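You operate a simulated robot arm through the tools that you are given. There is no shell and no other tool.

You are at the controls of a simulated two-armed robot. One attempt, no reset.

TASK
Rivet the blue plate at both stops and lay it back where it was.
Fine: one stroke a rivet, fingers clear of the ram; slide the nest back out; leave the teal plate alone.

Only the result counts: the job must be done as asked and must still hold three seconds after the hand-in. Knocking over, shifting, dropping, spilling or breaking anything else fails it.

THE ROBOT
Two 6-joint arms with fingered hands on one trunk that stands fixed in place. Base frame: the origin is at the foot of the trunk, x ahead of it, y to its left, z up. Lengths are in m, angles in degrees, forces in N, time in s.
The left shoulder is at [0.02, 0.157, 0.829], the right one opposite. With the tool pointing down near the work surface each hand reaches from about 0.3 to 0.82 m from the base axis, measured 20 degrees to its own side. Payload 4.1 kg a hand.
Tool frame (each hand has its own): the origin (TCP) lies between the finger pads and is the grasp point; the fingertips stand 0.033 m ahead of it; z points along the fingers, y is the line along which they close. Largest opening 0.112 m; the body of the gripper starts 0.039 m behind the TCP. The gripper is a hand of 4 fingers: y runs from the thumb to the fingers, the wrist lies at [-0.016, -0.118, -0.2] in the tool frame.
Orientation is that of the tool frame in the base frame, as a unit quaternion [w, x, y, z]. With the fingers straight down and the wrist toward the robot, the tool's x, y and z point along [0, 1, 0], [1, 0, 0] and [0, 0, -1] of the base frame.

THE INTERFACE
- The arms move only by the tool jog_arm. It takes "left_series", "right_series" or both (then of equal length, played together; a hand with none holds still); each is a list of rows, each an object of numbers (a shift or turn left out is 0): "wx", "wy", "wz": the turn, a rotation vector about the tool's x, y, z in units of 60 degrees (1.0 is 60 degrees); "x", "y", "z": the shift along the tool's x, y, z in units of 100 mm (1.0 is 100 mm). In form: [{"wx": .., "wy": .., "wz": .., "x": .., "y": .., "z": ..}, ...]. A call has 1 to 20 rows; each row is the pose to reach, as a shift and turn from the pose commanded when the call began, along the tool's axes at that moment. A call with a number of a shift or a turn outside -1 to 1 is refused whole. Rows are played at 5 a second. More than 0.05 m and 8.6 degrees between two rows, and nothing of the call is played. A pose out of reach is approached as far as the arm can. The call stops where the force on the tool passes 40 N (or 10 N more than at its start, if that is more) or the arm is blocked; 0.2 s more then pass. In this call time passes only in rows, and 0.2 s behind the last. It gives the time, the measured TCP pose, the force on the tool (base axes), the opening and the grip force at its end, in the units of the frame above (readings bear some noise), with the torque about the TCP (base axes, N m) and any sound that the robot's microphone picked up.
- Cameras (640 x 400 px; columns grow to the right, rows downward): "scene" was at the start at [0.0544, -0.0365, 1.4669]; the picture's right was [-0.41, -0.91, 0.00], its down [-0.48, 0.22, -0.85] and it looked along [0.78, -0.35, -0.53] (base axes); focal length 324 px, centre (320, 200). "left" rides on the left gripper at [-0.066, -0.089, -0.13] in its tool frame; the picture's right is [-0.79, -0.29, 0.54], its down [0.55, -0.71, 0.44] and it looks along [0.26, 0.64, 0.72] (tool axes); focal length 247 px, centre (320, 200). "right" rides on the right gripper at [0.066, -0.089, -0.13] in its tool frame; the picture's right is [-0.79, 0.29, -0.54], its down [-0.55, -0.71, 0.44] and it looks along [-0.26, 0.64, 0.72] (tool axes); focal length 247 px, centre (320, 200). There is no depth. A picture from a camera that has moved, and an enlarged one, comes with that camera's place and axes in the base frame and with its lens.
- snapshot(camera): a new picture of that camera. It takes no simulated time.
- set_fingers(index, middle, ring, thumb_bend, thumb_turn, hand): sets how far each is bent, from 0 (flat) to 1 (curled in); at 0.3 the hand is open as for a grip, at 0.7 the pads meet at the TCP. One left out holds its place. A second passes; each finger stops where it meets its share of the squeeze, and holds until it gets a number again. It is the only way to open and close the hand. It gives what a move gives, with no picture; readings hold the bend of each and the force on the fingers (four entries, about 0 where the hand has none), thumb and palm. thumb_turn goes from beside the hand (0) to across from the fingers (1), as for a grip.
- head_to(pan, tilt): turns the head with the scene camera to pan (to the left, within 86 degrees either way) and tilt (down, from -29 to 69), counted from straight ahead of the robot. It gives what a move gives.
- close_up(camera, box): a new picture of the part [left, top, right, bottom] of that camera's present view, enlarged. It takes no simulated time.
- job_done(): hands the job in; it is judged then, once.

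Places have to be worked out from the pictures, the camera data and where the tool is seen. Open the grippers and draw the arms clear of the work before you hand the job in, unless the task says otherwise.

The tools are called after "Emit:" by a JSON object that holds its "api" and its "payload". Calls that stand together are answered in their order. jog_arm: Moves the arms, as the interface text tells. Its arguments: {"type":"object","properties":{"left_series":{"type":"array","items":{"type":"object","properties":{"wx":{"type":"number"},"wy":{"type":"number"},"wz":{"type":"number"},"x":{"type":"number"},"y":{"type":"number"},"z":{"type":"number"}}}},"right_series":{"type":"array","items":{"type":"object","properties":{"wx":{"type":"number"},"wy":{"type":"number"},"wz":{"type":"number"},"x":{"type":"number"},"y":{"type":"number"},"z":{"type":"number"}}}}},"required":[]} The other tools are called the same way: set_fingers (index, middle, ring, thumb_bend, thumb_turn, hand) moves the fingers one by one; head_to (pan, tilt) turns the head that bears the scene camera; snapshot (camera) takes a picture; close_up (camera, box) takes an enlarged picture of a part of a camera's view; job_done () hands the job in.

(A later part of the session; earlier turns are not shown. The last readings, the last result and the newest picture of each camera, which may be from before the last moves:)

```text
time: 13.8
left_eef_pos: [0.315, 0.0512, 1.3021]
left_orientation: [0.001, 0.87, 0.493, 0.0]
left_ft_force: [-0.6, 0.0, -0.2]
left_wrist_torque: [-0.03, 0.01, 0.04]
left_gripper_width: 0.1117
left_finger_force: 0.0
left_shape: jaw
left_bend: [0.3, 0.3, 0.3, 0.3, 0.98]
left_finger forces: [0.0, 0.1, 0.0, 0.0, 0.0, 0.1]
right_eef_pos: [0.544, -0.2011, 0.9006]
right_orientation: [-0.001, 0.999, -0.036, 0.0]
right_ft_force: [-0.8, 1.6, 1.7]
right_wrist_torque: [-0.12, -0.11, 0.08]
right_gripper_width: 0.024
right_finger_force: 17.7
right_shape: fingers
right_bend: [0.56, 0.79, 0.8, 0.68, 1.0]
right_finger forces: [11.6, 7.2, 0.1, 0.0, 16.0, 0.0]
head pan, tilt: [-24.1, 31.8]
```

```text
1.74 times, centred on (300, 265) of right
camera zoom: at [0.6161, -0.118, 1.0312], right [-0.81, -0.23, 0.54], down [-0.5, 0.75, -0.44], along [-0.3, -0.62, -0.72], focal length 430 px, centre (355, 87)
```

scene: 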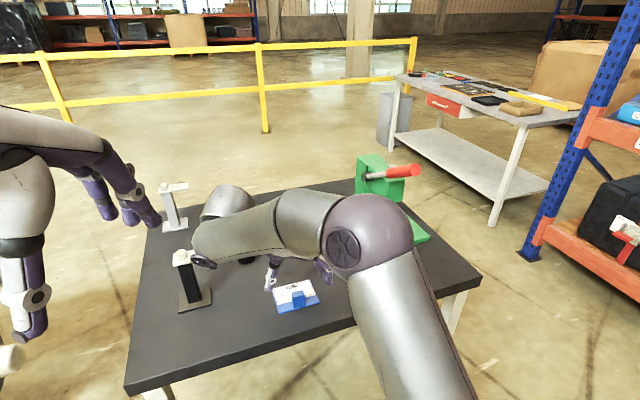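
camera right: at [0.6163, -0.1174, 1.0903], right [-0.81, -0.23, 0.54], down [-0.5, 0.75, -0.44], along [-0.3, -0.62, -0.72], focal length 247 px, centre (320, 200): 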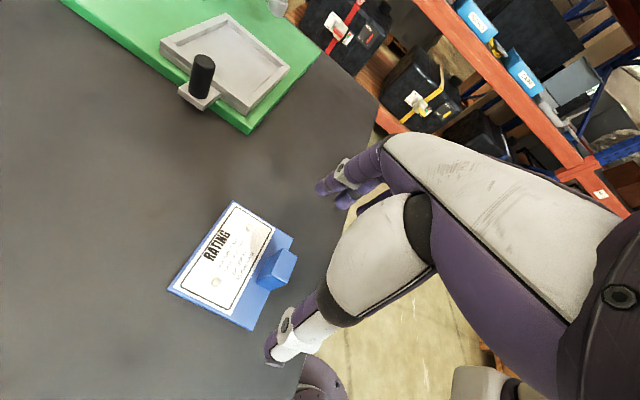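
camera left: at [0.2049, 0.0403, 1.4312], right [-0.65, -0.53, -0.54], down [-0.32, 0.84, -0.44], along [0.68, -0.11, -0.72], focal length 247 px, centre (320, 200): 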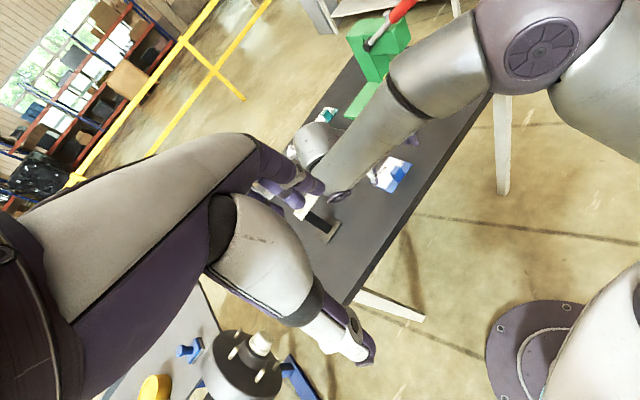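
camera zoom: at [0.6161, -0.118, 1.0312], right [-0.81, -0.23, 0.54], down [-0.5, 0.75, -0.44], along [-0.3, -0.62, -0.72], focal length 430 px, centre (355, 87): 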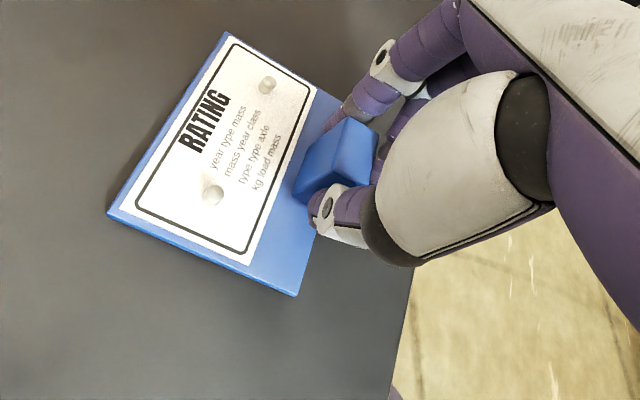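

Only the index met the block squarely; middle and ring slid past its near side, so the hand sits about 1 cm too near, and the plate yawed slightly. I'll open again, measure, and regrip properly.

Emit:
{"api": "set_fingers", "payload": {"hand": "right", "index": 0.3, "middle": 0.3, "ring": 0.3, "thumb_bend": 0.3, "thumb_turn": 1.0}}

Emit:
{"api": "close_up", "payload": {"camera": "scene", "box": [264, 272, 328, 312]}}

Emit:
{"api": "close_up", "payload": {"camera": "right", "box": [230, 160, 390, 260]}}

Emit:
{"api": "close_up", "payload": {"camera": "left", "box": [370, 140, 434, 204]}}

```text
time: 14.8
left_eef_pos: [0.3169, 0.0501, 1.3033]
left_orientation: [0.001, 0.871, 0.492, 0.001]
left_ft_force: [-0.5, -0.1, -0.4]
left_wrist_torque: [0.03, -0.02, 0.01]
left_gripper_width: 0.1117
left_finger_force: 0.0
left_shape: jaw
left_bend: [0.3, 0.3, 0.3, 0.3, 0.98]
left_finger forces: [0.0, 0.0, 0.0, 0.0, 0.0, 0.0]
right_eef_pos: [0.5439, -0.2004, 0.9013]
right_orientation: [0.0, 0.999, -0.036, 0.0]
right_ft_force: [-0.7, 0.1, 0.5]
right_wrist_torque: [0.01, 0.01, 0.0]
right_gripper_width: 0.1124
right_finger_force: 0.1
right_shape: fingers
right_bend: [0.3, 0.3, 0.3, 0.3, 0.98]
right_finger forces: [0.0, 0.0, 0.0, 0.1, 0.0, 0.0]
head pan, tilt: [-24.1, 31.8]
```

```text
10.00 times, centred on (296, 292) of scene
camera zoom: at [0.0544, -0.0365, 1.4669], right [-0.41, -0.91, 0.0], down [-0.48, 0.22, -0.85], along [0.78, -0.35, -0.53], focal length 3236 px, centre (560, -720)
```

zoom: 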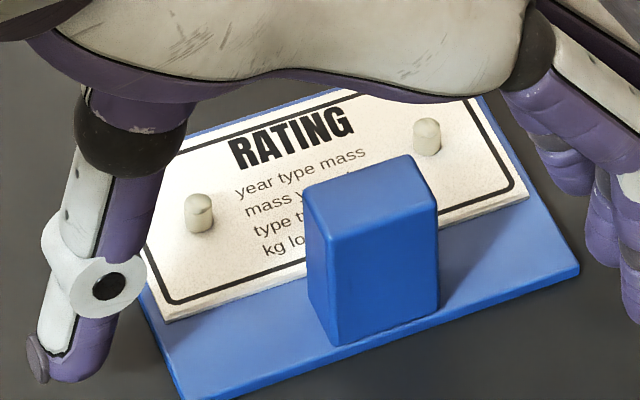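

```text
4.00 times, centred on (310, 210) of right
camera zoom: at [0.6161, -0.1181, 1.031], right [-0.81, -0.23, 0.54], down [-0.5, 0.75, -0.44], along [-0.3, -0.62, -0.72], focal length 988 px, centre (360, 160)
```

zoom: 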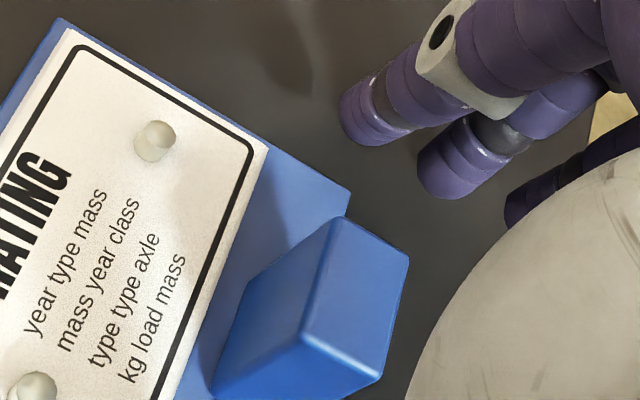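

```text
6.25 times, centred on (402, 172) of left
camera zoom: at [0.205, 0.0403, 1.4312], right [-0.65, -0.53, -0.54], down [-0.32, 0.84, -0.44], along [0.68, -0.11, -0.72], focal length 1544 px, centre (-192, 375)
```

zoom: 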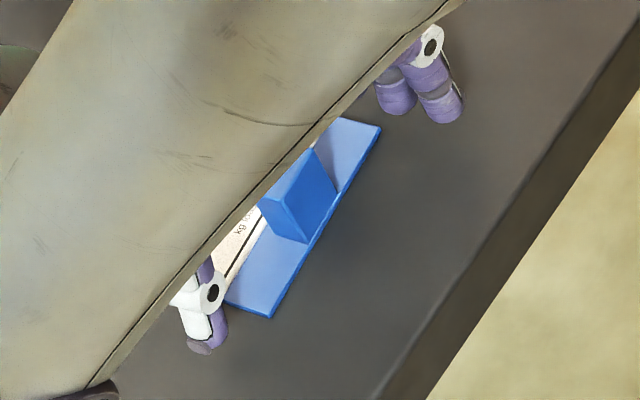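

From these views the thumb opposes a point between index and middle, since the finger row is offset in the tool frame. The block centre is now at (0.550, -0.210), so I'll shift 4 mm in +x, 9 mm in −y and 4 mm lower to let index and middle both bear on the block opposite the thumb.

Emit:
{"api": "jog_arm", "payload": {"right_series": [{"x": 0.02, "y": 0.045, "z": 0.0}, {"x": 0.043, "y": 0.09, "z": 0.02}, {"x": 0.043, "y": 0.09, "z": 0.04}]}}

Emit:
{"api": "set_fingers", "payload": {"hand": "right", "index": 0.5, "middle": 0.5, "ring": 0.3, "thumb_bend": 0.5, "thumb_turn": 1.0}}

Emit:
{"api": "close_up", "payload": {"camera": "scene", "box": [264, 272, 328, 312]}}

Emit:
{"api": "close_up", "payload": {"camera": "right", "box": [230, 160, 390, 260]}}

```text
time: 15.6
left_eef_pos: [0.3147, 0.0506, 1.3018]
left_orientation: [0.001, 0.87, 0.493, 0.001]
left_ft_force: [0.2, -0.5, -0.1]
left_wrist_torque: [0.03, 0.02, 0.0]
left_gripper_width: 0.1117
left_finger_force: 0.1
left_shape: jaw
left_bend: [0.3, 0.3, 0.3, 0.3, 0.98]
left_finger forces: [0.0, 0.0, 0.0, 0.1, 0.0, 0.0]
right_eef_pos: [0.5479, -0.2106, 0.8972]
right_orientation: [0.001, 0.999, -0.035, 0.0]
right_ft_force: [-0.9, 0.4, 0.1]
right_wrist_torque: [-0.03, 0.0, -0.01]
right_gripper_width: 0.1122
right_finger_force: 0.1
right_shape: fingers
right_bend: [0.3, 0.3, 0.3, 0.3, 0.98]
right_finger forces: [0.0, 0.1, 0.0, 0.0, 0.0, 0.0]
head pan, tilt: [-24.1, 31.8]
```

```text
time: 16.6
left_eef_pos: [0.3163, 0.0521, 1.303]
left_orientation: [0.0, 0.87, 0.493, 0.001]
left_ft_force: [0.7, -0.4, -0.5]
left_wrist_torque: [0.0, -0.02, 0.0]
left_gripper_width: 0.1116
left_finger_force: 0.0
left_shape: jaw
left_bend: [0.3, 0.3, 0.3, 0.3, 0.98]
left_finger forces: [0.1, 0.0, 0.1, 0.0, 0.1, 0.0]
right_eef_pos: [0.5472, -0.2093, 0.8962]
right_orientation: [0.0, 0.999, -0.036, -0.001]
right_ft_force: [-0.6, -0.3, 0.5]
right_wrist_torque: [-0.03, 0.02, 0.01]
right_gripper_width: 0.0576
right_finger_force: 0.1
right_shape: fingers
right_bend: [0.5, 0.5, 0.3, 0.5, 1.0]
right_finger forces: [0.0, 0.1, 0.1, 0.1, 0.0, 0.0]
head pan, tilt: [-24.1, 31.8]
```

```text
10.00 times, centred on (296, 292) of scene
camera zoom: at [0.0544, -0.0365, 1.4669], right [-0.41, -0.91, 0.0], down [-0.48, 0.22, -0.85], along [0.78, -0.35, -0.53], focal length 3236 px, centre (560, -720)
```

zoom: 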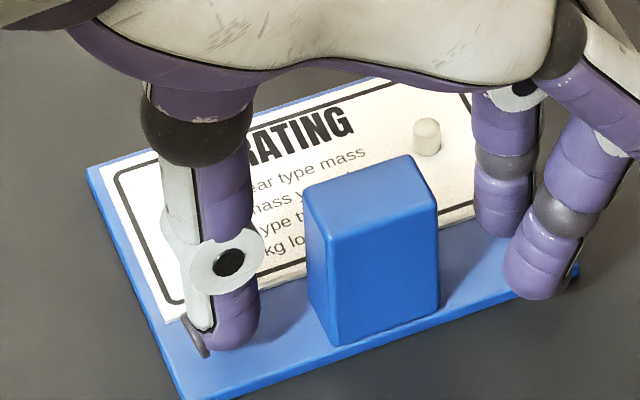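

```text
4.00 times, centred on (310, 210) of right
camera zoom: at [0.6197, -0.127, 1.0269], right [-0.81, -0.23, 0.54], down [-0.5, 0.75, -0.44], along [-0.3, -0.62, -0.72], focal length 988 px, centre (360, 160)
```

zoom: 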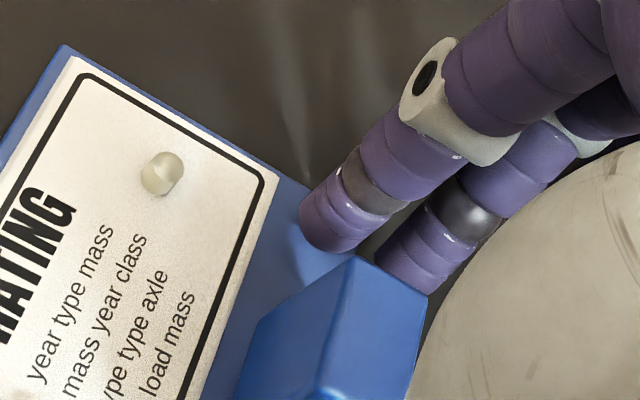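

The tips straddle the block well, but the closing lines put index and middle about 5 mm too near relative to the block's face. I'll shift +5 mm in x and close index, middle and thumb.

Emit:
{"api": "jog_arm", "payload": {"right_series": [{"x": 0.025}, {"x": 0.05}]}}

Emit:
{"api": "set_fingers", "payload": {"hand": "right", "index": 0.75, "middle": 0.75, "ring": 0.3, "thumb_bend": 0.75, "thumb_turn": 1.0}}

Emit:
{"api": "close_up", "payload": {"camera": "scene", "box": [264, 272, 328, 312]}}

Emit:
{"api": "close_up", "payload": {"camera": "right", "box": [200, 160, 392, 280]}}

```text
time: 17.2
left_eef_pos: [0.3154, 0.0501, 1.3023]
left_orientation: [0.001, 0.87, 0.493, 0.001]
left_ft_force: [-0.2, 0.8, 0.4]
left_wrist_torque: [-0.02, -0.02, 0.01]
left_gripper_width: 0.1117
left_finger_force: 0.1
left_shape: jaw
left_bend: [0.3, 0.3, 0.3, 0.3, 0.98]
left_finger forces: [0.0, 0.0, 0.0, 0.0, 0.0, 0.0]
right_eef_pos: [0.5513, -0.2115, 0.8971]
right_orientation: [0.001, 0.999, -0.037, -0.001]
right_ft_force: [-0.4, 0.4, 0.0]
right_wrist_torque: [0.01, -0.01, -0.02]
right_gripper_width: 0.058
right_finger_force: 0.0
right_shape: fingers
right_bend: [0.5, 0.5, 0.3, 0.5, 1.0]
right_finger forces: [0.0, 0.0, 0.1, 0.0, 0.0, 0.0]
head pan, tilt: [-24.1, 31.8]
```

```text
time: 18.2
left_eef_pos: [0.3149, 0.0511, 1.3018]
left_orientation: [0.0, 0.87, 0.492, -0.001]
left_ft_force: [-0.4, 0.9, 0.4]
left_wrist_torque: [0.01, -0.02, 0.01]
left_gripper_width: 0.1115
left_finger_force: 0.1
left_shape: jaw
left_bend: [0.3, 0.3, 0.3, 0.3, 0.98]
left_finger forces: [0.0, 0.0, 0.0, 0.1, 0.1, 0.0]
right_eef_pos: [0.5521, -0.2113, 0.896]
right_orientation: [-0.001, 0.999, -0.036, 0.0]
right_ft_force: [0.7, 1.0, 0.9]
right_wrist_torque: [-0.01, 0.04, 0.01]
right_gripper_width: 0.0172
right_finger_force: 17.7
right_shape: fingers
right_bend: [0.72, 0.64, 0.3, 0.64, 1.0]
right_finger forces: [10.5, 9.8, 0.1, 0.0, 16.1, 0.0]
head pan, tilt: [-24.1, 31.8]
```

```text
10.00 times, centred on (296, 292) of scene
camera zoom: at [0.0545, -0.0365, 1.4669], right [-0.41, -0.91, 0.0], down [-0.48, 0.22, -0.85], along [0.78, -0.35, -0.53], focal length 3236 px, centre (560, -720)
```

zoom: 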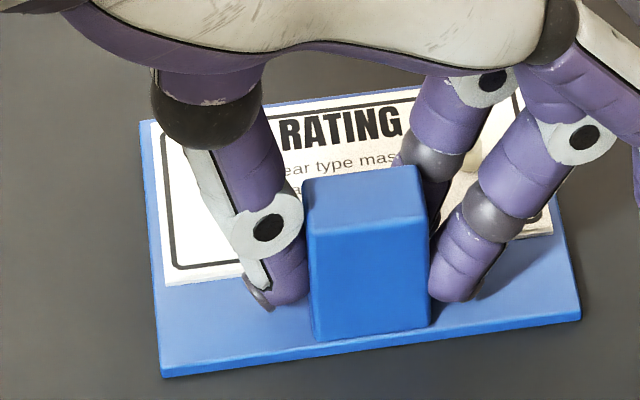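

```text
3.33 times, centred on (296, 220) of right
camera zoom: at [0.6247, -0.1275, 1.0269], right [-0.81, -0.23, 0.54], down [-0.5, 0.75, -0.44], along [-0.3, -0.62, -0.72], focal length 823 px, centre (400, 133)
```

zoom: 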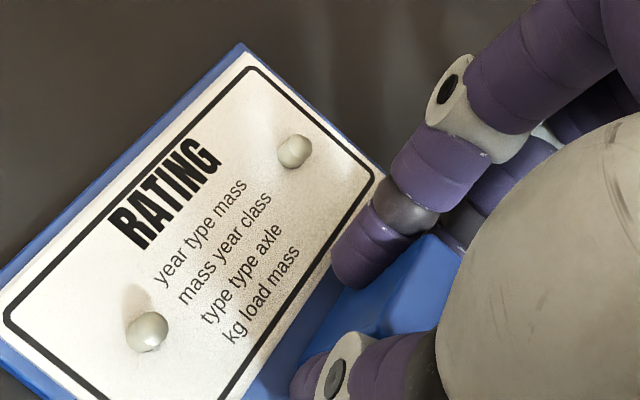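

Index, middle and thumb now all press on the block (10.5, 9.8 and 16 N), though the plate yawed to about −14°, which I can compensate with wrist rotation. I'll lift 15 mm gently to test that the plate stays level.

Emit:
{"api": "jog_arm", "payload": {"right_series": [{"z": -0.03}, {"z": -0.07}, {"z": -0.11}, {"z": -0.15}]}}

Emit:
{"api": "close_up", "payload": {"camera": "scene", "box": [256, 262, 336, 312]}}

Emit:
{"api": "close_up", "payload": {"camera": "right", "box": [180, 140, 372, 300]}}

```text
time: 19.2
left_eef_pos: [0.3154, 0.0505, 1.3012]
left_orientation: [0.0, 0.87, 0.492, 0.0]
left_ft_force: [0.6, 0.5, -0.2]
left_wrist_torque: [0.02, -0.01, 0.01]
left_gripper_width: 0.1116
left_finger_force: 0.0
left_shape: jaw
left_bend: [0.3, 0.3, 0.3, 0.3, 0.98]
left_finger forces: [0.1, 0.0, 0.1, 0.1, 0.1, 0.1]
right_eef_pos: [0.5526, -0.2118, 0.912]
right_orientation: [0.001, 0.999, -0.036, 0.0]
right_ft_force: [0.2, 0.1, -1.9]
right_wrist_torque: [0.01, 0.03, -0.02]
right_gripper_width: 0.0171
right_finger_force: 18.6
right_shape: fingers
right_bend: [0.72, 0.64, 0.3, 0.64, 1.0]
right_finger forces: [10.6, 9.8, 0.1, 0.0, 16.2, 0.0]
head pan, tilt: [-24.1, 31.8]
```

```text
8.00 times, centred on (296, 287) of scene
camera zoom: at [0.0545, -0.0365, 1.4669], right [-0.41, -0.91, 0.0], down [-0.48, 0.22, -0.85], along [0.78, -0.35, -0.53], focal length 2588 px, centre (512, -496)
```

zoom: 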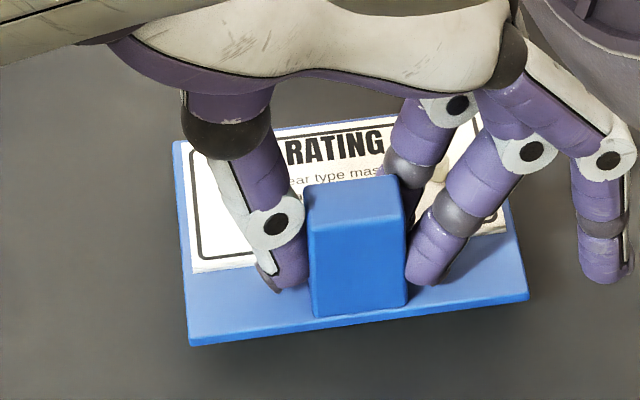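

```text
2.50 times, centred on (276, 220) of right
camera zoom: at [0.6249, -0.1275, 1.0421], right [-0.81, -0.23, 0.54], down [-0.5, 0.75, -0.44], along [-0.3, -0.62, -0.72], focal length 617 px, centre (430, 150)
```

zoom: 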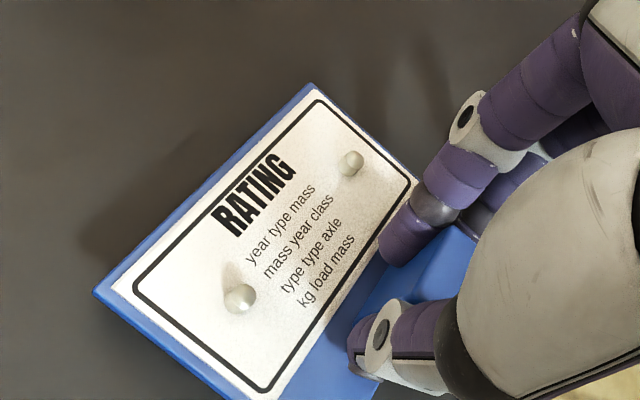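

The plate lifted level, at about 1.9 N weight. I'll raise it to clear the nest knob.

Emit:
{"api": "jog_arm", "payload": {"right_series": [{"z": -0.15}, {"z": -0.32}, {"z": -0.5}, {"z": -0.68}, {"z": -0.85}, {"z": -0.98}]}}

Emit:
{"api": "jog_arm", "payload": {"right_series": [{"wz": -0.03, "x": 0.1, "y": 0.16}, {"wz": -0.06, "x": 0.2, "y": 0.33}, {"wz": -0.1, "x": 0.32, "y": 0.5}, {"wz": -0.13, "x": 0.45, "y": 0.68}, {"wz": -0.165, "x": 0.57, "y": 0.85}, {"wz": -0.165, "x": 0.65, "y": 0.98}]}}

Emit:
{"api": "snapshot", "payload": {"camera": "right"}}

Emit:
{"api": "snapshot", "payload": {"camera": "scene"}}

```text
time: 20.6
left_eef_pos: [0.3158, 0.0518, 1.303]
left_orientation: [-0.001, 0.87, 0.492, -0.001]
left_ft_force: [-0.3, -1.3, 0.1]
left_wrist_torque: [-0.01, 0.01, 0.02]
left_gripper_width: 0.1117
left_finger_force: 0.1
left_shape: jaw
left_bend: [0.3, 0.3, 0.3, 0.3, 0.98]
left_finger forces: [0.0, 0.0, 0.0, 0.0, 0.0, 0.1]
right_eef_pos: [0.5533, -0.2103, 1.0106]
right_orientation: [0.0, 0.999, -0.035, 0.001]
right_ft_force: [-0.6, -0.2, -2.6]
right_wrist_torque: [-0.01, 0.03, 0.01]
right_gripper_width: 0.015
right_finger_force: 18.1
right_shape: fingers
right_bend: [0.73, 0.64, 0.3, 0.64, 1.0]
right_finger forces: [9.2, 10.7, 0.0, 0.1, 16.0, 0.0]
head pan, tilt: [-24.1, 31.8]
```

```text
time: 22.0
left_eef_pos: [0.3151, 0.0509, 1.3023]
left_orientation: [0.0, 0.871, 0.492, 0.0]
left_ft_force: [0.1, -0.6, -0.7]
left_wrist_torque: [0.02, 0.01, 0.0]
left_gripper_width: 0.1115
left_finger_force: 0.0
left_shape: jaw
left_bend: [0.3, 0.3, 0.3, 0.3, 0.98]
left_finger forces: [0.0, 0.0, 0.1, 0.1, 0.0, 0.1]
right_eef_pos: [0.6101, -0.3135, 1.0105]
right_orientation: [0.0, 0.999, 0.051, -0.001]
right_ft_force: [0.3, 0.9, -1.3]
right_wrist_torque: [-0.03, 0.04, -0.01]
right_gripper_width: 0.0153
right_finger_force: 17.3
right_shape: fingers
right_bend: [0.73, 0.64, 0.3, 0.64, 1.0]
right_finger forces: [8.9, 10.7, 0.1, 0.0, 15.9, 0.0]
head pan, tilt: [-24.1, 31.8]
```

```text
taken
camera right: at [0.6665, -0.2187, 1.1403], right [-0.76, -0.37, 0.54], down [-0.62, 0.65, -0.44], along [-0.19, -0.67, -0.72], focal length 247 px, centre (320, 200)
```

right: 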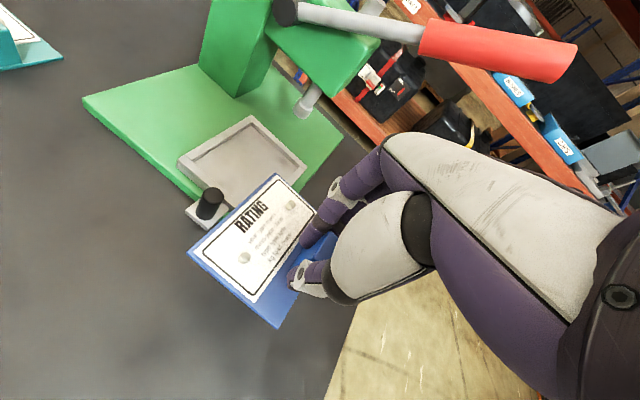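

```text
taken
```

scene: 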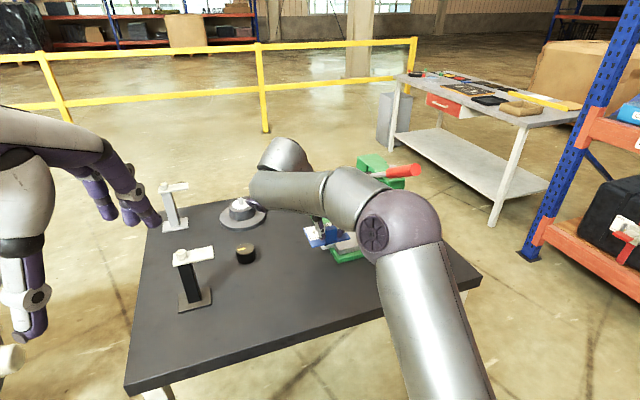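

The plate is held and nest alignment is approaching. I'll advance half the remaining distance and check the clearances to the lever.

Emit:
{"api": "jog_arm", "payload": {"right_series": [{"x": 0.08, "y": 0.2}, {"x": 0.16, "y": 0.4}, {"x": 0.25, "y": 0.6}]}}

Emit:
{"api": "snapshot", "payload": {"camera": "right"}}

Emit:
{"api": "snapshot", "payload": {"camera": "scene"}}

Emit:
{"api": "snapshot", "payload": {"camera": "left"}}

```text
time: 22.8
left_eef_pos: [0.3151, 0.0516, 1.3024]
left_orientation: [0.001, 0.87, 0.493, 0.0]
left_ft_force: [-0.7, 0.1, -0.2]
left_wrist_torque: [-0.02, -0.01, 0.0]
left_gripper_width: 0.1114
left_finger_force: 0.0
left_shape: jaw
left_bend: [0.3, 0.3, 0.3, 0.3, 0.98]
left_finger forces: [0.1, 0.1, 0.1, 0.1, 0.0, 0.1]
right_eef_pos: [0.6414, -0.3703, 1.0107]
right_orientation: [0.0, 0.999, 0.05, 0.001]
right_ft_force: [0.3, 0.7, -1.3]
right_wrist_torque: [0.01, -0.05, -0.04]
right_gripper_width: 0.0151
right_finger_force: 17.5
right_shape: fingers
right_bend: [0.73, 0.64, 0.3, 0.64, 1.0]
right_finger forces: [8.7, 10.7, 0.1, 0.0, 15.9, 0.0]
head pan, tilt: [-24.1, 31.8]
```

```text
taken
camera right: at [0.6977, -0.2761, 1.1404], right [-0.76, -0.37, 0.54], down [-0.62, 0.65, -0.44], along [-0.19, -0.67, -0.72], focal length 247 px, centre (320, 200)
```

right: 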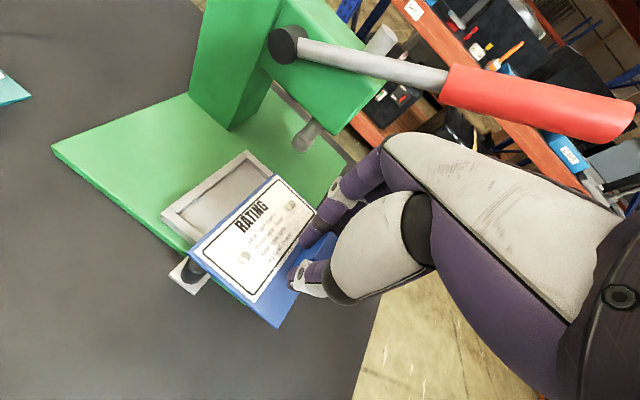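

```text
taken
```

scene: 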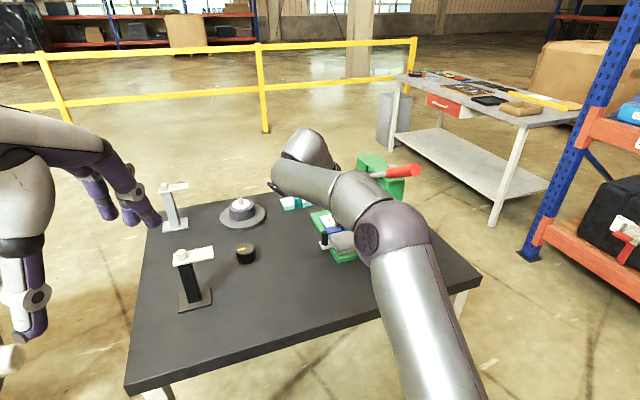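

```text
taken
camera left: at [0.2048, 0.0405, 1.4312], right [-0.65, -0.53, -0.54], down [-0.32, 0.84, -0.44], along [0.68, -0.11, -0.72], focal length 247 px, centre (320, 200)
```

left: 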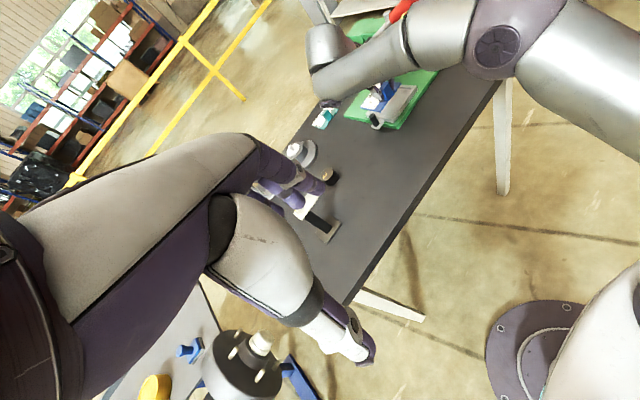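

Clearances still look fine. I'll zoom in to refine the plate's pose in the hand relative to the nest pocket before the final approach.

Emit:
{"api": "close_up", "payload": {"camera": "right", "box": [150, 140, 350, 330]}}

Emit:
{"api": "close_up", "payload": {"camera": "scene", "box": [300, 195, 400, 275]}}

Emit:
{"api": "close_up", "payload": {"camera": "left", "box": [330, 60, 450, 135]}}

```text
2.11 times, centred on (250, 235) of right
camera zoom: at [0.6977, -0.2761, 1.1404], right [-0.76, -0.37, 0.54], down [-0.62, 0.65, -0.44], along [-0.19, -0.67, -0.72], focal length 520 px, centre (467, 126)
```

zoom: 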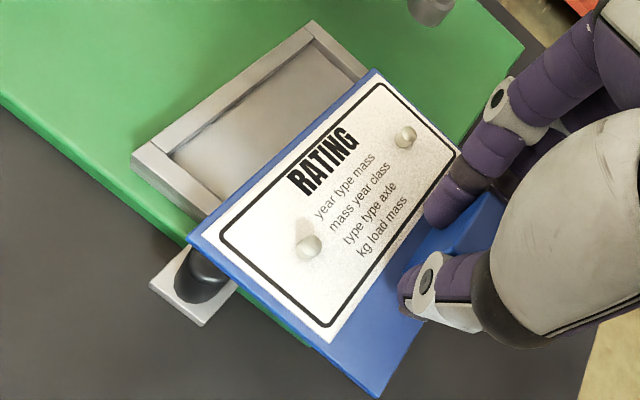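

```text
5.00 times, centred on (350, 235) of scene
camera zoom: at [0.0543, -0.0364, 1.4669], right [-0.41, -0.91, 0.0], down [-0.48, 0.22, -0.85], along [0.78, -0.35, -0.53], focal length 1618 px, centre (170, 25)
```

zoom: 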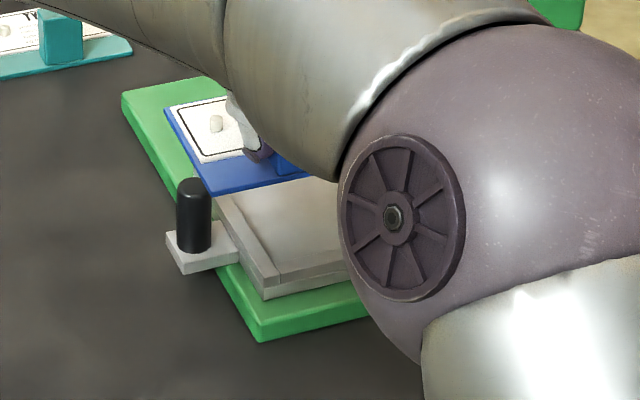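

```text
5.33 times, centred on (390, 98) of left
camera zoom: at [0.2048, 0.0405, 1.4312], right [-0.65, -0.53, -0.54], down [-0.32, 0.84, -0.44], along [0.68, -0.11, -0.72], focal length 1317 px, centre (-53, 747)
```

zoom: 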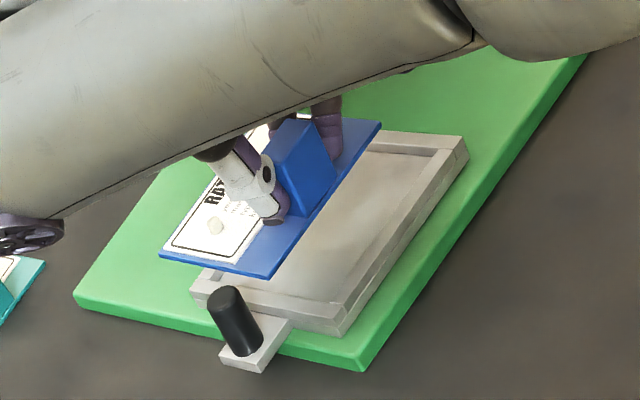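

Triangulation gives the plate centre at (0.666, -0.373), level, yaw ≈ −6.7°, and the nest centre near (0.700, -0.429) at yaw ≈ −4.3°. I'll move past the knob, then descend on the way in so the knuckles stay well under the lever.

Emit:
{"api": "jog_arm", "payload": {"right_series": [{"x": 0.1, "y": 0.2, "wz": -0.01}, {"x": 0.2, "y": 0.38, "wz": -0.02}, {"x": 0.22, "y": 0.43, "z": 0.1, "wz": -0.03}, {"x": 0.24, "y": 0.47, "z": 0.22, "wz": -0.04}, {"x": 0.26, "y": 0.52, "z": 0.34, "wz": -0.04}, {"x": 0.27, "y": 0.56, "z": 0.43, "wz": -0.04}, {"x": 0.28, "y": 0.596, "z": 0.5, "wz": -0.04}]}}

Emit:
{"api": "close_up", "payload": {"camera": "right", "box": [150, 100, 400, 330]}}

Emit:
{"api": "close_up", "payload": {"camera": "scene", "box": [300, 130, 460, 275]}}

Emit:
{"api": "close_up", "payload": {"camera": "left", "box": [300, 0, 480, 135]}}

```text
time: 24.4
left_eef_pos: [0.3149, 0.0518, 1.3016]
left_orientation: [0.0, 0.87, 0.492, 0.0]
left_ft_force: [-0.4, 0.0, 0.3]
left_wrist_torque: [-0.01, -0.01, 0.02]
left_gripper_width: 0.1121
left_finger_force: 0.0
left_shape: jaw
left_bend: [0.3, 0.3, 0.3, 0.3, 0.98]
left_finger forces: [0.0, 0.0, 0.1, 0.1, 0.0, 0.0]
right_eef_pos: [0.676, -0.4271, 0.9592]
right_orientation: [0.001, 0.997, 0.071, 0.0]
right_ft_force: [0.1, -0.6, -1.1]
right_wrist_torque: [0.0, 0.04, -0.02]
right_gripper_width: 0.0151
right_finger_force: 18.0
right_shape: fingers
right_bend: [0.73, 0.64, 0.3, 0.64, 1.0]
right_finger forces: [8.5, 10.7, 0.0, 0.0, 15.6, 0.0]
head pan, tilt: [-24.1, 31.8]
```

```text
1.74 times, centred on (275, 215) of right
camera zoom: at [0.7275, -0.3303, 1.0894], right [-0.74, -0.4, 0.54], down [-0.65, 0.62, -0.43], along [-0.16, -0.67, -0.72], focal length 430 px, centre (398, 174)
```

zoom: 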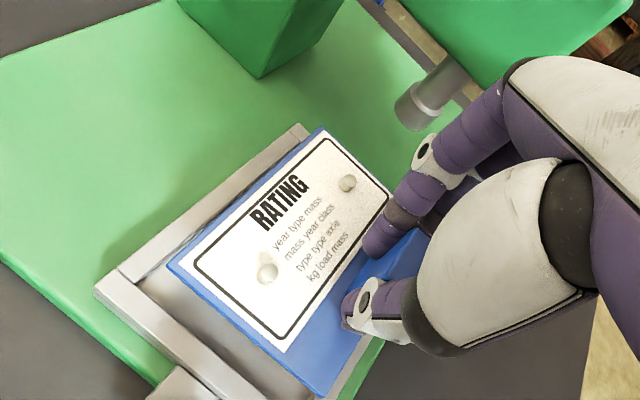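

```text
2.76 times, centred on (380, 202) of scene
camera zoom: at [0.0544, -0.0365, 1.4669], right [-0.41, -0.91, 0.0], down [-0.48, 0.22, -0.85], along [0.78, -0.35, -0.53], focal length 893 px, centre (154, 193)
```

zoom: 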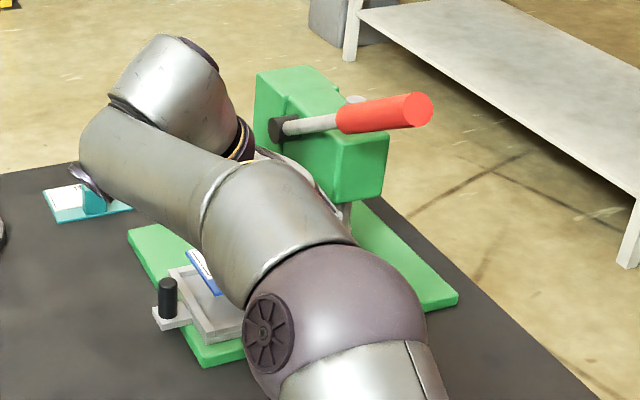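

```text
2.96 times, centred on (390, 68) of left
camera zoom: at [0.205, 0.0404, 1.4312], right [-0.65, -0.53, -0.54], down [-0.32, 0.84, -0.44], along [0.68, -0.11, -0.72], focal length 732 px, centre (113, 593)
```

zoom: 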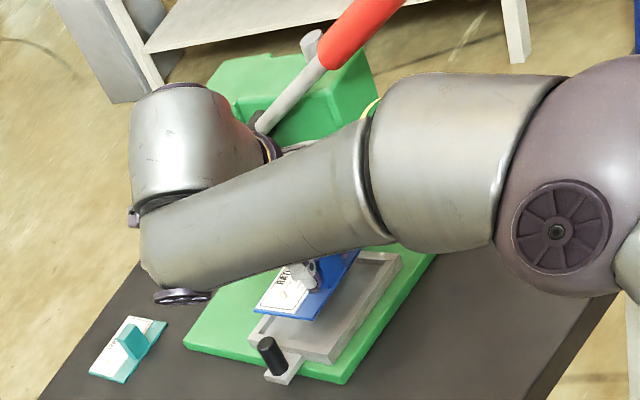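

The plate centre (0.702, -0.428) is within 2 mm of the nest centre and the yaw matches. I'll lower gently toward the pocket.

Emit:
{"api": "jog_arm", "payload": {"right_series": [{"z": 0.07, "y": 0.01}, {"z": 0.14, "y": 0.015}, {"z": 0.2, "y": 0.015}, {"z": 0.25, "y": 0.015}]}}

Emit:
{"api": "close_up", "payload": {"camera": "right", "box": [150, 140, 350, 330]}}

Emit:
{"api": "close_up", "payload": {"camera": "left", "box": [340, 60, 440, 135]}}

```text
time: 25.4
left_eef_pos: [0.3156, 0.0506, 1.3025]
left_orientation: [0.0, 0.87, 0.493, 0.001]
left_ft_force: [-0.2, 0.2, 0.6]
left_wrist_torque: [0.0, -0.01, 0.01]
left_gripper_width: 0.1118
left_finger_force: 0.2
left_shape: jaw
left_bend: [0.3, 0.3, 0.3, 0.3, 0.98]
left_finger forces: [0.0, 0.1, 0.0, 0.1, 0.0, 0.1]
right_eef_pos: [0.6746, -0.4292, 0.9361]
right_orientation: [0.0, 0.997, 0.072, 0.0]
right_ft_force: [0.0, -0.2, -2.0]
right_wrist_torque: [0.01, 0.04, -0.01]
right_gripper_width: 0.0147
right_finger_force: 17.1
right_shape: fingers
right_bend: [0.73, 0.64, 0.3, 0.64, 1.0]
right_finger forces: [8.4, 10.6, 0.0, 0.0, 15.6, 0.1]
head pan, tilt: [-24.1, 31.8]
```

```text
2.11 times, centred on (250, 235) of right
camera zoom: at [0.7275, -0.3314, 1.0651], right [-0.74, -0.4, 0.54], down [-0.65, 0.62, -0.44], along [-0.16, -0.67, -0.72], focal length 520 px, centre (467, 126)
```

zoom: 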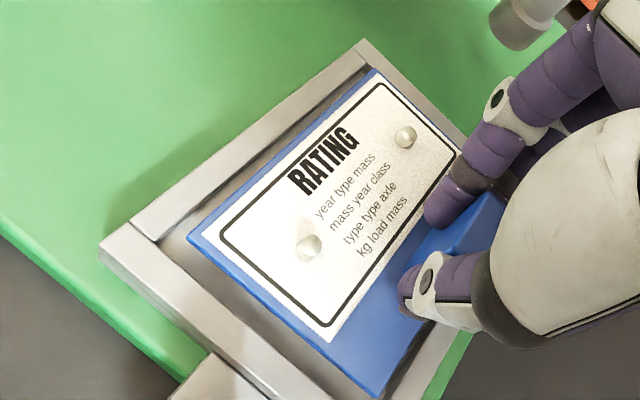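

```text
5.33 times, centred on (390, 98) of left
camera zoom: at [0.205, 0.0403, 1.4312], right [-0.65, -0.53, -0.54], down [-0.32, 0.84, -0.44], along [0.68, -0.11, -0.72], focal length 1317 px, centre (-53, 747)
```

zoom: 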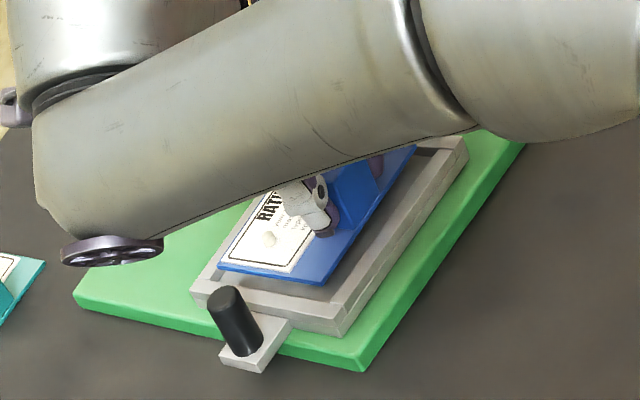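

The plate sits inside the pocket outline in both views. I'll continue down in small steps, watching for contact.

Emit:
{"api": "jog_arm", "payload": {"right_series": [{"z": 0.03}, {"z": 0.06}, {"z": 0.09}, {"z": 0.11}]}}

Emit:
{"api": "close_up", "payload": {"camera": "right", "box": [150, 140, 350, 330]}}

Emit:
{"api": "close_up", "payload": {"camera": "left", "box": [360, 75, 440, 135]}}

```text
time: 26.4
left_eef_pos: [0.3143, 0.0506, 1.3015]
left_orientation: [0.0, 0.87, 0.493, 0.0]
left_ft_force: [-0.3, -0.3, 0.7]
left_wrist_torque: [-0.01, 0.01, -0.01]
left_gripper_width: 0.1118
left_finger_force: 0.0
left_shape: jaw
left_bend: [0.3, 0.3, 0.3, 0.3, 0.98]
left_finger forces: [0.0, 0.1, 0.1, 0.0, 0.1, 0.1]
right_eef_pos: [0.6752, -0.4275, 0.9233]
right_orientation: [0.0, 0.997, 0.071, 0.0]
right_ft_force: [-0.7, -0.2, -1.2]
right_wrist_torque: [0.0, 0.04, -0.02]
right_gripper_width: 0.0147
right_finger_force: 17.5
right_shape: fingers
right_bend: [0.73, 0.64, 0.3, 0.64, 1.0]
right_finger forces: [8.3, 10.7, 0.0, 0.0, 15.6, 0.1]
head pan, tilt: [-24.1, 31.8]
```

```text
2.11 times, centred on (250, 235) of right
camera zoom: at [0.7278, -0.3316, 1.054], right [-0.74, -0.4, 0.54], down [-0.65, 0.62, -0.44], along [-0.16, -0.67, -0.72], focal length 520 px, centre (467, 126)
```

zoom: 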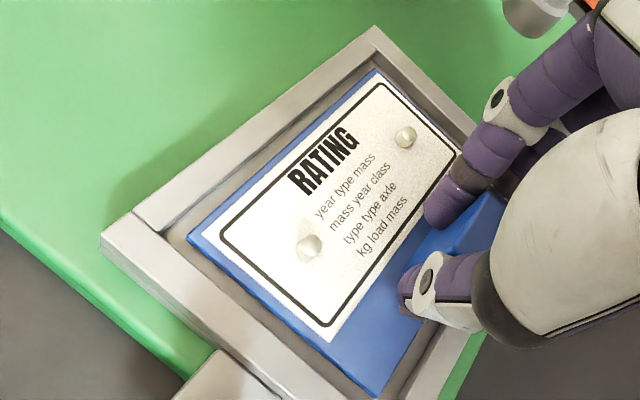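

```text
6.67 times, centred on (400, 105) of left
camera zoom: at [0.205, 0.0403, 1.4312], right [-0.65, -0.53, -0.54], down [-0.32, 0.84, -0.44], along [0.68, -0.11, -0.72], focal length 1646 px, centre (-213, 833)
```

zoom: 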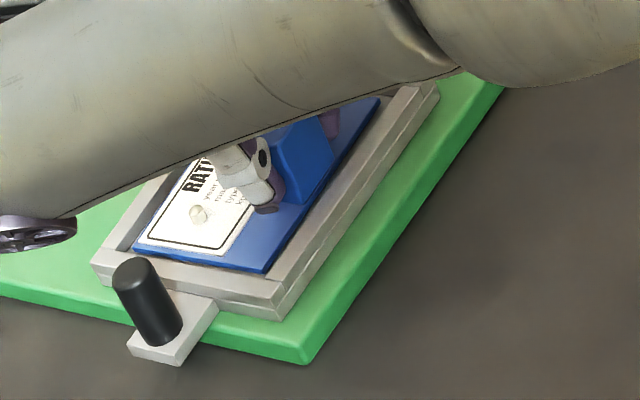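

It is well centred and not touching yet. I'll go down a few more millimetres.

Emit:
{"api": "jog_arm", "payload": {"right_series": [{"z": 0.015}, {"z": 0.03}, {"z": 0.04}]}}

```text
time: 27.2
left_eef_pos: [0.3143, 0.0508, 1.3029]
left_orientation: [0.001, 0.87, 0.492, 0.0]
left_ft_force: [0.3, 0.6, 0.1]
left_wrist_torque: [-0.02, 0.02, 0.0]
left_gripper_width: 0.1116
left_finger_force: 0.1
left_shape: jaw
left_bend: [0.3, 0.3, 0.3, 0.3, 0.98]
left_finger forces: [0.0, 0.1, 0.1, 0.0, 0.1, 0.0]
right_eef_pos: [0.6742, -0.4295, 0.9212]
right_orientation: [0.001, 0.997, 0.071, 0.0]
right_ft_force: [-1.2, 1.3, 7.8]
right_wrist_torque: [0.07, 0.08, 0.01]
right_gripper_width: 0.0145
right_finger_force: 18.2
right_shape: fingers
right_bend: [0.73, 0.64, 0.3, 0.64, 1.0]
right_finger forces: [8.5, 11.4, 0.0, 0.0, 17.1, 0.0]
head pan, tilt: [-24.1, 31.8]
```

Contact at about 8 N upward shows the plate is on the nest floor. I'll open the fingers just enough to release.

Emit:
{"api": "set_fingers", "payload": {"hand": "right", "index": 0.42, "middle": 0.42, "ring": 0.3, "thumb_bend": 0.42}}

Emit:
{"api": "close_up", "payload": {"camera": "right", "box": [150, 140, 350, 330]}}

Emit:
{"api": "close_up", "payload": {"camera": "left", "box": [360, 75, 440, 135]}}

```text
time: 28.2
left_eef_pos: [0.3148, 0.0523, 1.3015]
left_orientation: [0.001, 0.87, 0.492, 0.001]
left_ft_force: [-0.3, -0.2, 0.8]
left_wrist_torque: [-0.01, 0.04, -0.01]
left_gripper_width: 0.1116
left_finger_force: 0.1
left_shape: jaw
left_bend: [0.3, 0.3, 0.3, 0.3, 0.98]
left_finger forces: [0.0, 0.1, 0.0, 0.0, 0.0, 0.0]
right_eef_pos: [0.6754, -0.4283, 0.92]
right_orientation: [0.0, 0.997, 0.071, 0.0]
right_ft_force: [0.2, -0.3, 0.0]
right_wrist_torque: [0.0, 0.01, -0.01]
right_gripper_width: 0.0793
right_finger_force: 0.2
right_shape: fingers
right_bend: [0.42, 0.42, 0.3, 0.42, 0.99]
right_finger forces: [0.1, 0.1, 0.0, 0.0, 0.0, 0.1]
head pan, tilt: [-24.1, 31.8]
```

```text
2.11 times, centred on (250, 235) of right
camera zoom: at [0.7279, -0.3315, 1.0502], right [-0.74, -0.4, 0.54], down [-0.65, 0.62, -0.44], along [-0.16, -0.67, -0.72], focal length 520 px, centre (467, 126)
```

zoom: 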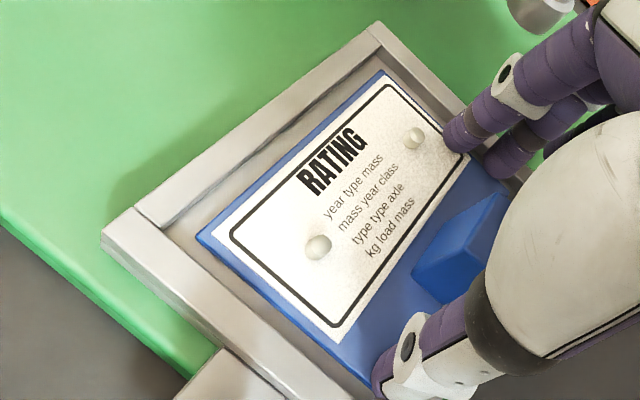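

```text
6.67 times, centred on (400, 105) of left
camera zoom: at [0.205, 0.0403, 1.4312], right [-0.65, -0.53, -0.54], down [-0.32, 0.84, -0.44], along [0.68, -0.11, -0.72], focal length 1646 px, centre (-213, 833)
```

zoom: 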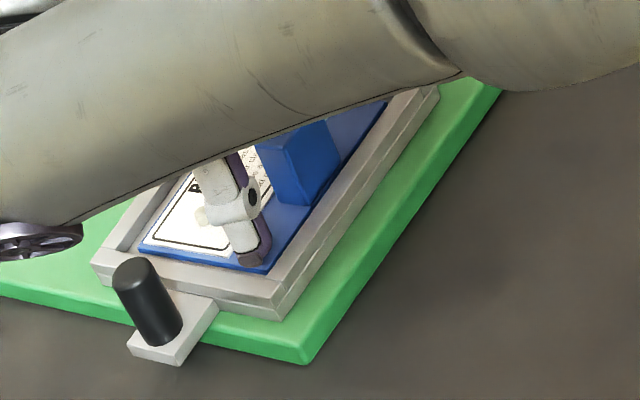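

The plate is released in the nest. I'll lift clear, back away to +y, and realign the hand with the slide direction to prepare for pushing the knob with the extended fingers' backs.

Emit:
{"api": "jog_arm", "payload": {"right_series": [{"z": -0.2}, {"z": -0.4}, {"x": 0.043, "y": -0.297, "z": -0.5}, {"x": 0.085, "y": -0.594, "z": -0.62}, {"x": 0.135, "y": -0.94, "z": -0.75}]}}

Emit:
{"api": "set_fingers", "payload": {"hand": "right", "index": 0.3, "middle": 0.3, "ring": 0.3, "thumb_bend": 0.3}}

Emit:
{"api": "jog_arm", "payload": {"right_series": [{"x": 0.1, "y": -0.2, "wz": 0.05}, {"x": 0.2, "y": -0.42, "wz": 0.1}, {"x": 0.3, "y": -0.64, "wz": 0.16}, {"x": 0.38, "y": -0.834, "wz": 0.209}]}}

Emit:
{"api": "snapshot", "payload": {"camera": "right"}}

Emit:
{"api": "snapshot", "payload": {"camera": "scene"}}

```text
time: 29.4
left_eef_pos: [0.3154, 0.0509, 1.3017]
left_orientation: [0.001, 0.87, 0.493, 0.001]
left_ft_force: [0.0, 0.2, 0.2]
left_wrist_torque: [0.04, -0.02, 0.02]
left_gripper_width: 0.1116
left_finger_force: 0.0
left_shape: jaw
left_bend: [0.3, 0.3, 0.3, 0.3, 0.98]
left_finger forces: [0.0, 0.0, 0.0, 0.1, 0.0, 0.1]
right_eef_pos: [0.6758, -0.3325, 0.9951]
right_orientation: [-0.001, 0.997, 0.072, -0.001]
right_ft_force: [0.2, -0.1, 0.9]
right_wrist_torque: [0.02, 0.0, -0.02]
right_gripper_width: 0.0795
right_finger_force: 0.0
right_shape: fingers
right_bend: [0.42, 0.42, 0.3, 0.42, 0.99]
right_finger forces: [0.0, 0.1, 0.0, 0.1, 0.0, 0.0]
head pan, tilt: [-24.1, 31.8]
```

```text
time: 30.4
left_eef_pos: [0.3146, 0.0512, 1.3019]
left_orientation: [0.0, 0.87, 0.492, 0.001]
left_ft_force: [0.3, -0.8, 0.2]
left_wrist_torque: [-0.01, -0.03, 0.01]
left_gripper_width: 0.1114
left_finger_force: 0.0
left_shape: jaw
left_bend: [0.3, 0.3, 0.3, 0.3, 0.98]
left_finger forces: [0.1, 0.1, 0.1, 0.0, 0.0, 0.0]
right_eef_pos: [0.6765, -0.3335, 0.9952]
right_orientation: [0.0, 0.997, 0.072, 0.0]
right_ft_force: [0.2, 0.1, -0.8]
right_wrist_torque: [-0.01, -0.02, 0.03]
right_gripper_width: 0.1123
right_finger_force: 0.0
right_shape: fingers
right_bend: [0.3, 0.3, 0.3, 0.3, 0.98]
right_finger forces: [0.0, 0.0, 0.0, 0.0, 0.0, 0.0]
head pan, tilt: [-24.1, 31.8]
```

```text
time: 31.4
left_eef_pos: [0.3164, 0.051, 1.3034]
left_orientation: [0.0, 0.87, 0.493, 0.0]
left_ft_force: [0.4, 0.5, -0.2]
left_wrist_torque: [0.02, 0.09, -0.03]
left_gripper_width: 0.1118
left_finger_force: 0.0
left_shape: jaw
left_bend: [0.3, 0.3, 0.3, 0.3, 0.98]
left_finger forces: [0.0, 0.0, 0.0, 0.1, 0.0, 0.0]
right_eef_pos: [0.6484, -0.2495, 0.9809]
right_orientation: [0.001, 0.999, -0.038, 0.0]
right_ft_force: [0.5, 0.0, -0.4]
right_wrist_torque: [-0.08, 0.05, 0.0]
right_gripper_width: 0.1126
right_finger_force: 0.1
right_shape: fingers
right_bend: [0.3, 0.3, 0.3, 0.3, 0.98]
right_finger forces: [0.0, 0.1, 0.0, 0.0, 0.0, 0.0]
right hand out of reach, approached as far as the arm can: row 2, 3, 4
head pan, tilt: [-24.1, 31.8]
```

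```text
taken
camera right: at [0.7228, -0.1662, 1.1108], right [-0.81, -0.23, 0.54], down [-0.5, 0.75, -0.43], along [-0.31, -0.62, -0.72], focal length 247 px, centre (320, 200)
```

right: 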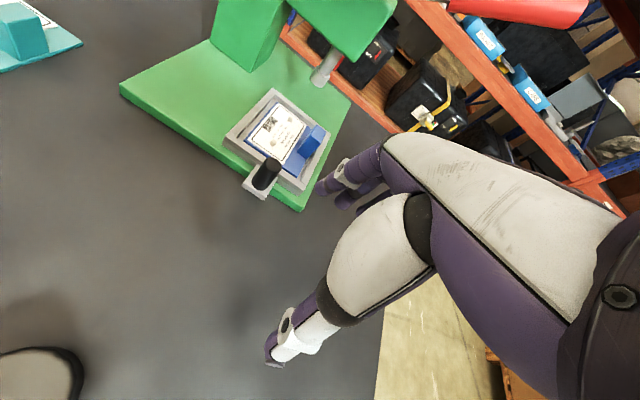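

```text
taken
```

scene: 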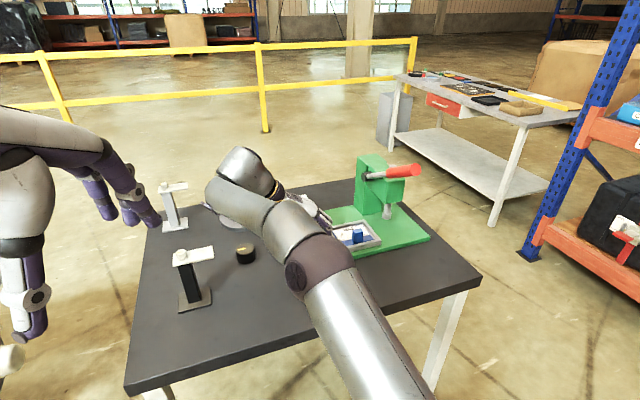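

That pose was beyond reach, since the wrist on +y at x≈0.70 is too far. A yaw of about −75° keeps the wrist closer while index and middle can still push the knob, so I'll back off in x and turn there.

Emit:
{"api": "jog_arm", "payload": {"right_series": [{"x": -0.14, "wz": -0.11, "z": 0.05}, {"x": -0.28, "wz": -0.22, "z": 0.1}, {"x": -0.41, "wz": -0.323, "z": 0.15}]}}

Emit:
{"api": "snapshot", "payload": {"camera": "right"}}

```text
time: 32.2
left_eef_pos: [0.3162, 0.0504, 1.3019]
left_orientation: [0.0, 0.87, 0.492, 0.0]
left_ft_force: [0.0, 1.0, -0.4]
left_wrist_torque: [0.01, -0.01, 0.01]
left_gripper_width: 0.1115
left_finger_force: 0.0
left_shape: jaw
left_bend: [0.3, 0.3, 0.3, 0.3, 0.98]
left_finger forces: [0.0, 0.0, 0.1, 0.0, 0.0, 0.0]
right_eef_pos: [0.6089, -0.2465, 0.9678]
right_orientation: [-0.001, 0.991, 0.132, 0.001]
right_ft_force: [0.8, 0.3, -0.4]
right_wrist_torque: [0.03, -0.02, 0.0]
right_gripper_width: 0.1127
right_finger_force: 0.1
right_shape: fingers
right_bend: [0.3, 0.3, 0.3, 0.3, 0.98]
right_finger forces: [0.0, 0.0, 0.0, 0.1, 0.1, 0.0]
head pan, tilt: [-24.1, 31.8]
```

```text
taken
camera right: at [0.6495, -0.144, 1.0976], right [-0.69, -0.48, 0.54], down [-0.72, 0.54, -0.44], along [-0.08, -0.69, -0.72], focal length 247 px, centre (320, 200)
```

right: 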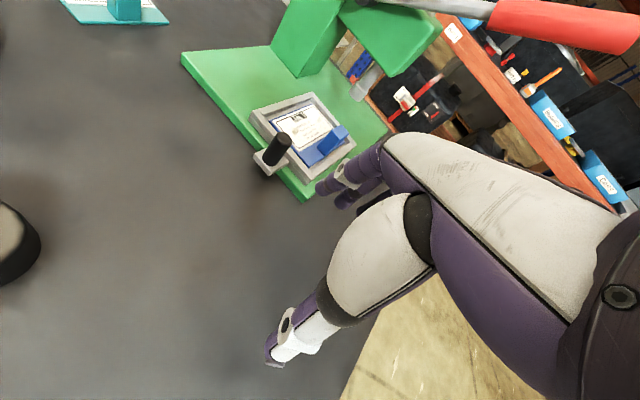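

The pose is now (0.609, -0.2465, 0.968) at yaw −75°. I'll zoom in on the knob from here to fix its position.

Emit:
{"api": "close_up", "payload": {"camera": "right", "box": [230, 80, 390, 210]}}

Emit:
{"api": "close_up", "payload": {"camera": "scene", "box": [300, 190, 440, 270]}}

```text
3.08 times, centred on (310, 145) of right
camera zoom: at [0.6495, -0.144, 1.0976], right [-0.69, -0.48, 0.54], down [-0.72, 0.54, -0.44], along [-0.08, -0.69, -0.72], focal length 760 px, centre (351, 369)
```

zoom: 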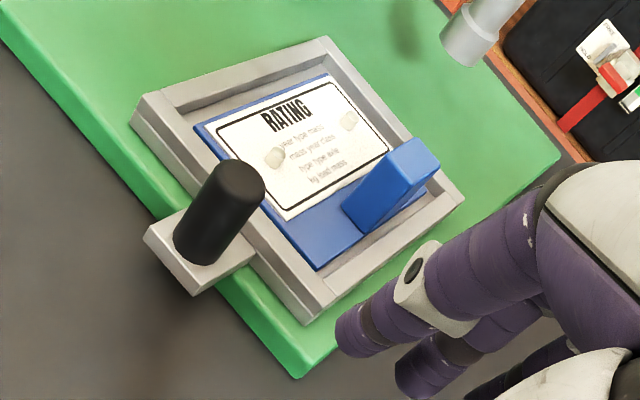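

```text
4.57 times, centred on (370, 230) of scene
camera zoom: at [0.0547, -0.0364, 1.4669], right [-0.41, -0.91, 0.0], down [-0.48, 0.22, -0.85], along [0.78, -0.35, -0.53], focal length 1479 px, centre (91, 63)
```

zoom: 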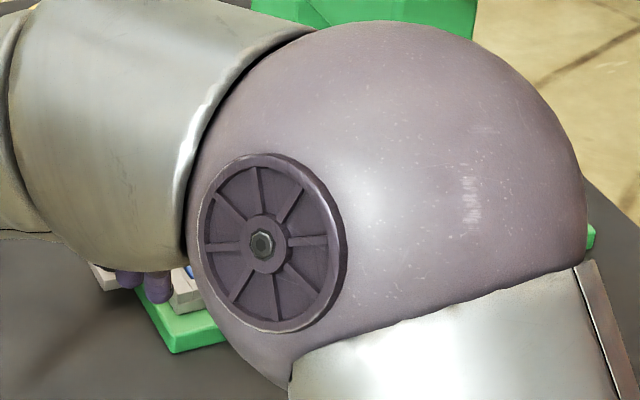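

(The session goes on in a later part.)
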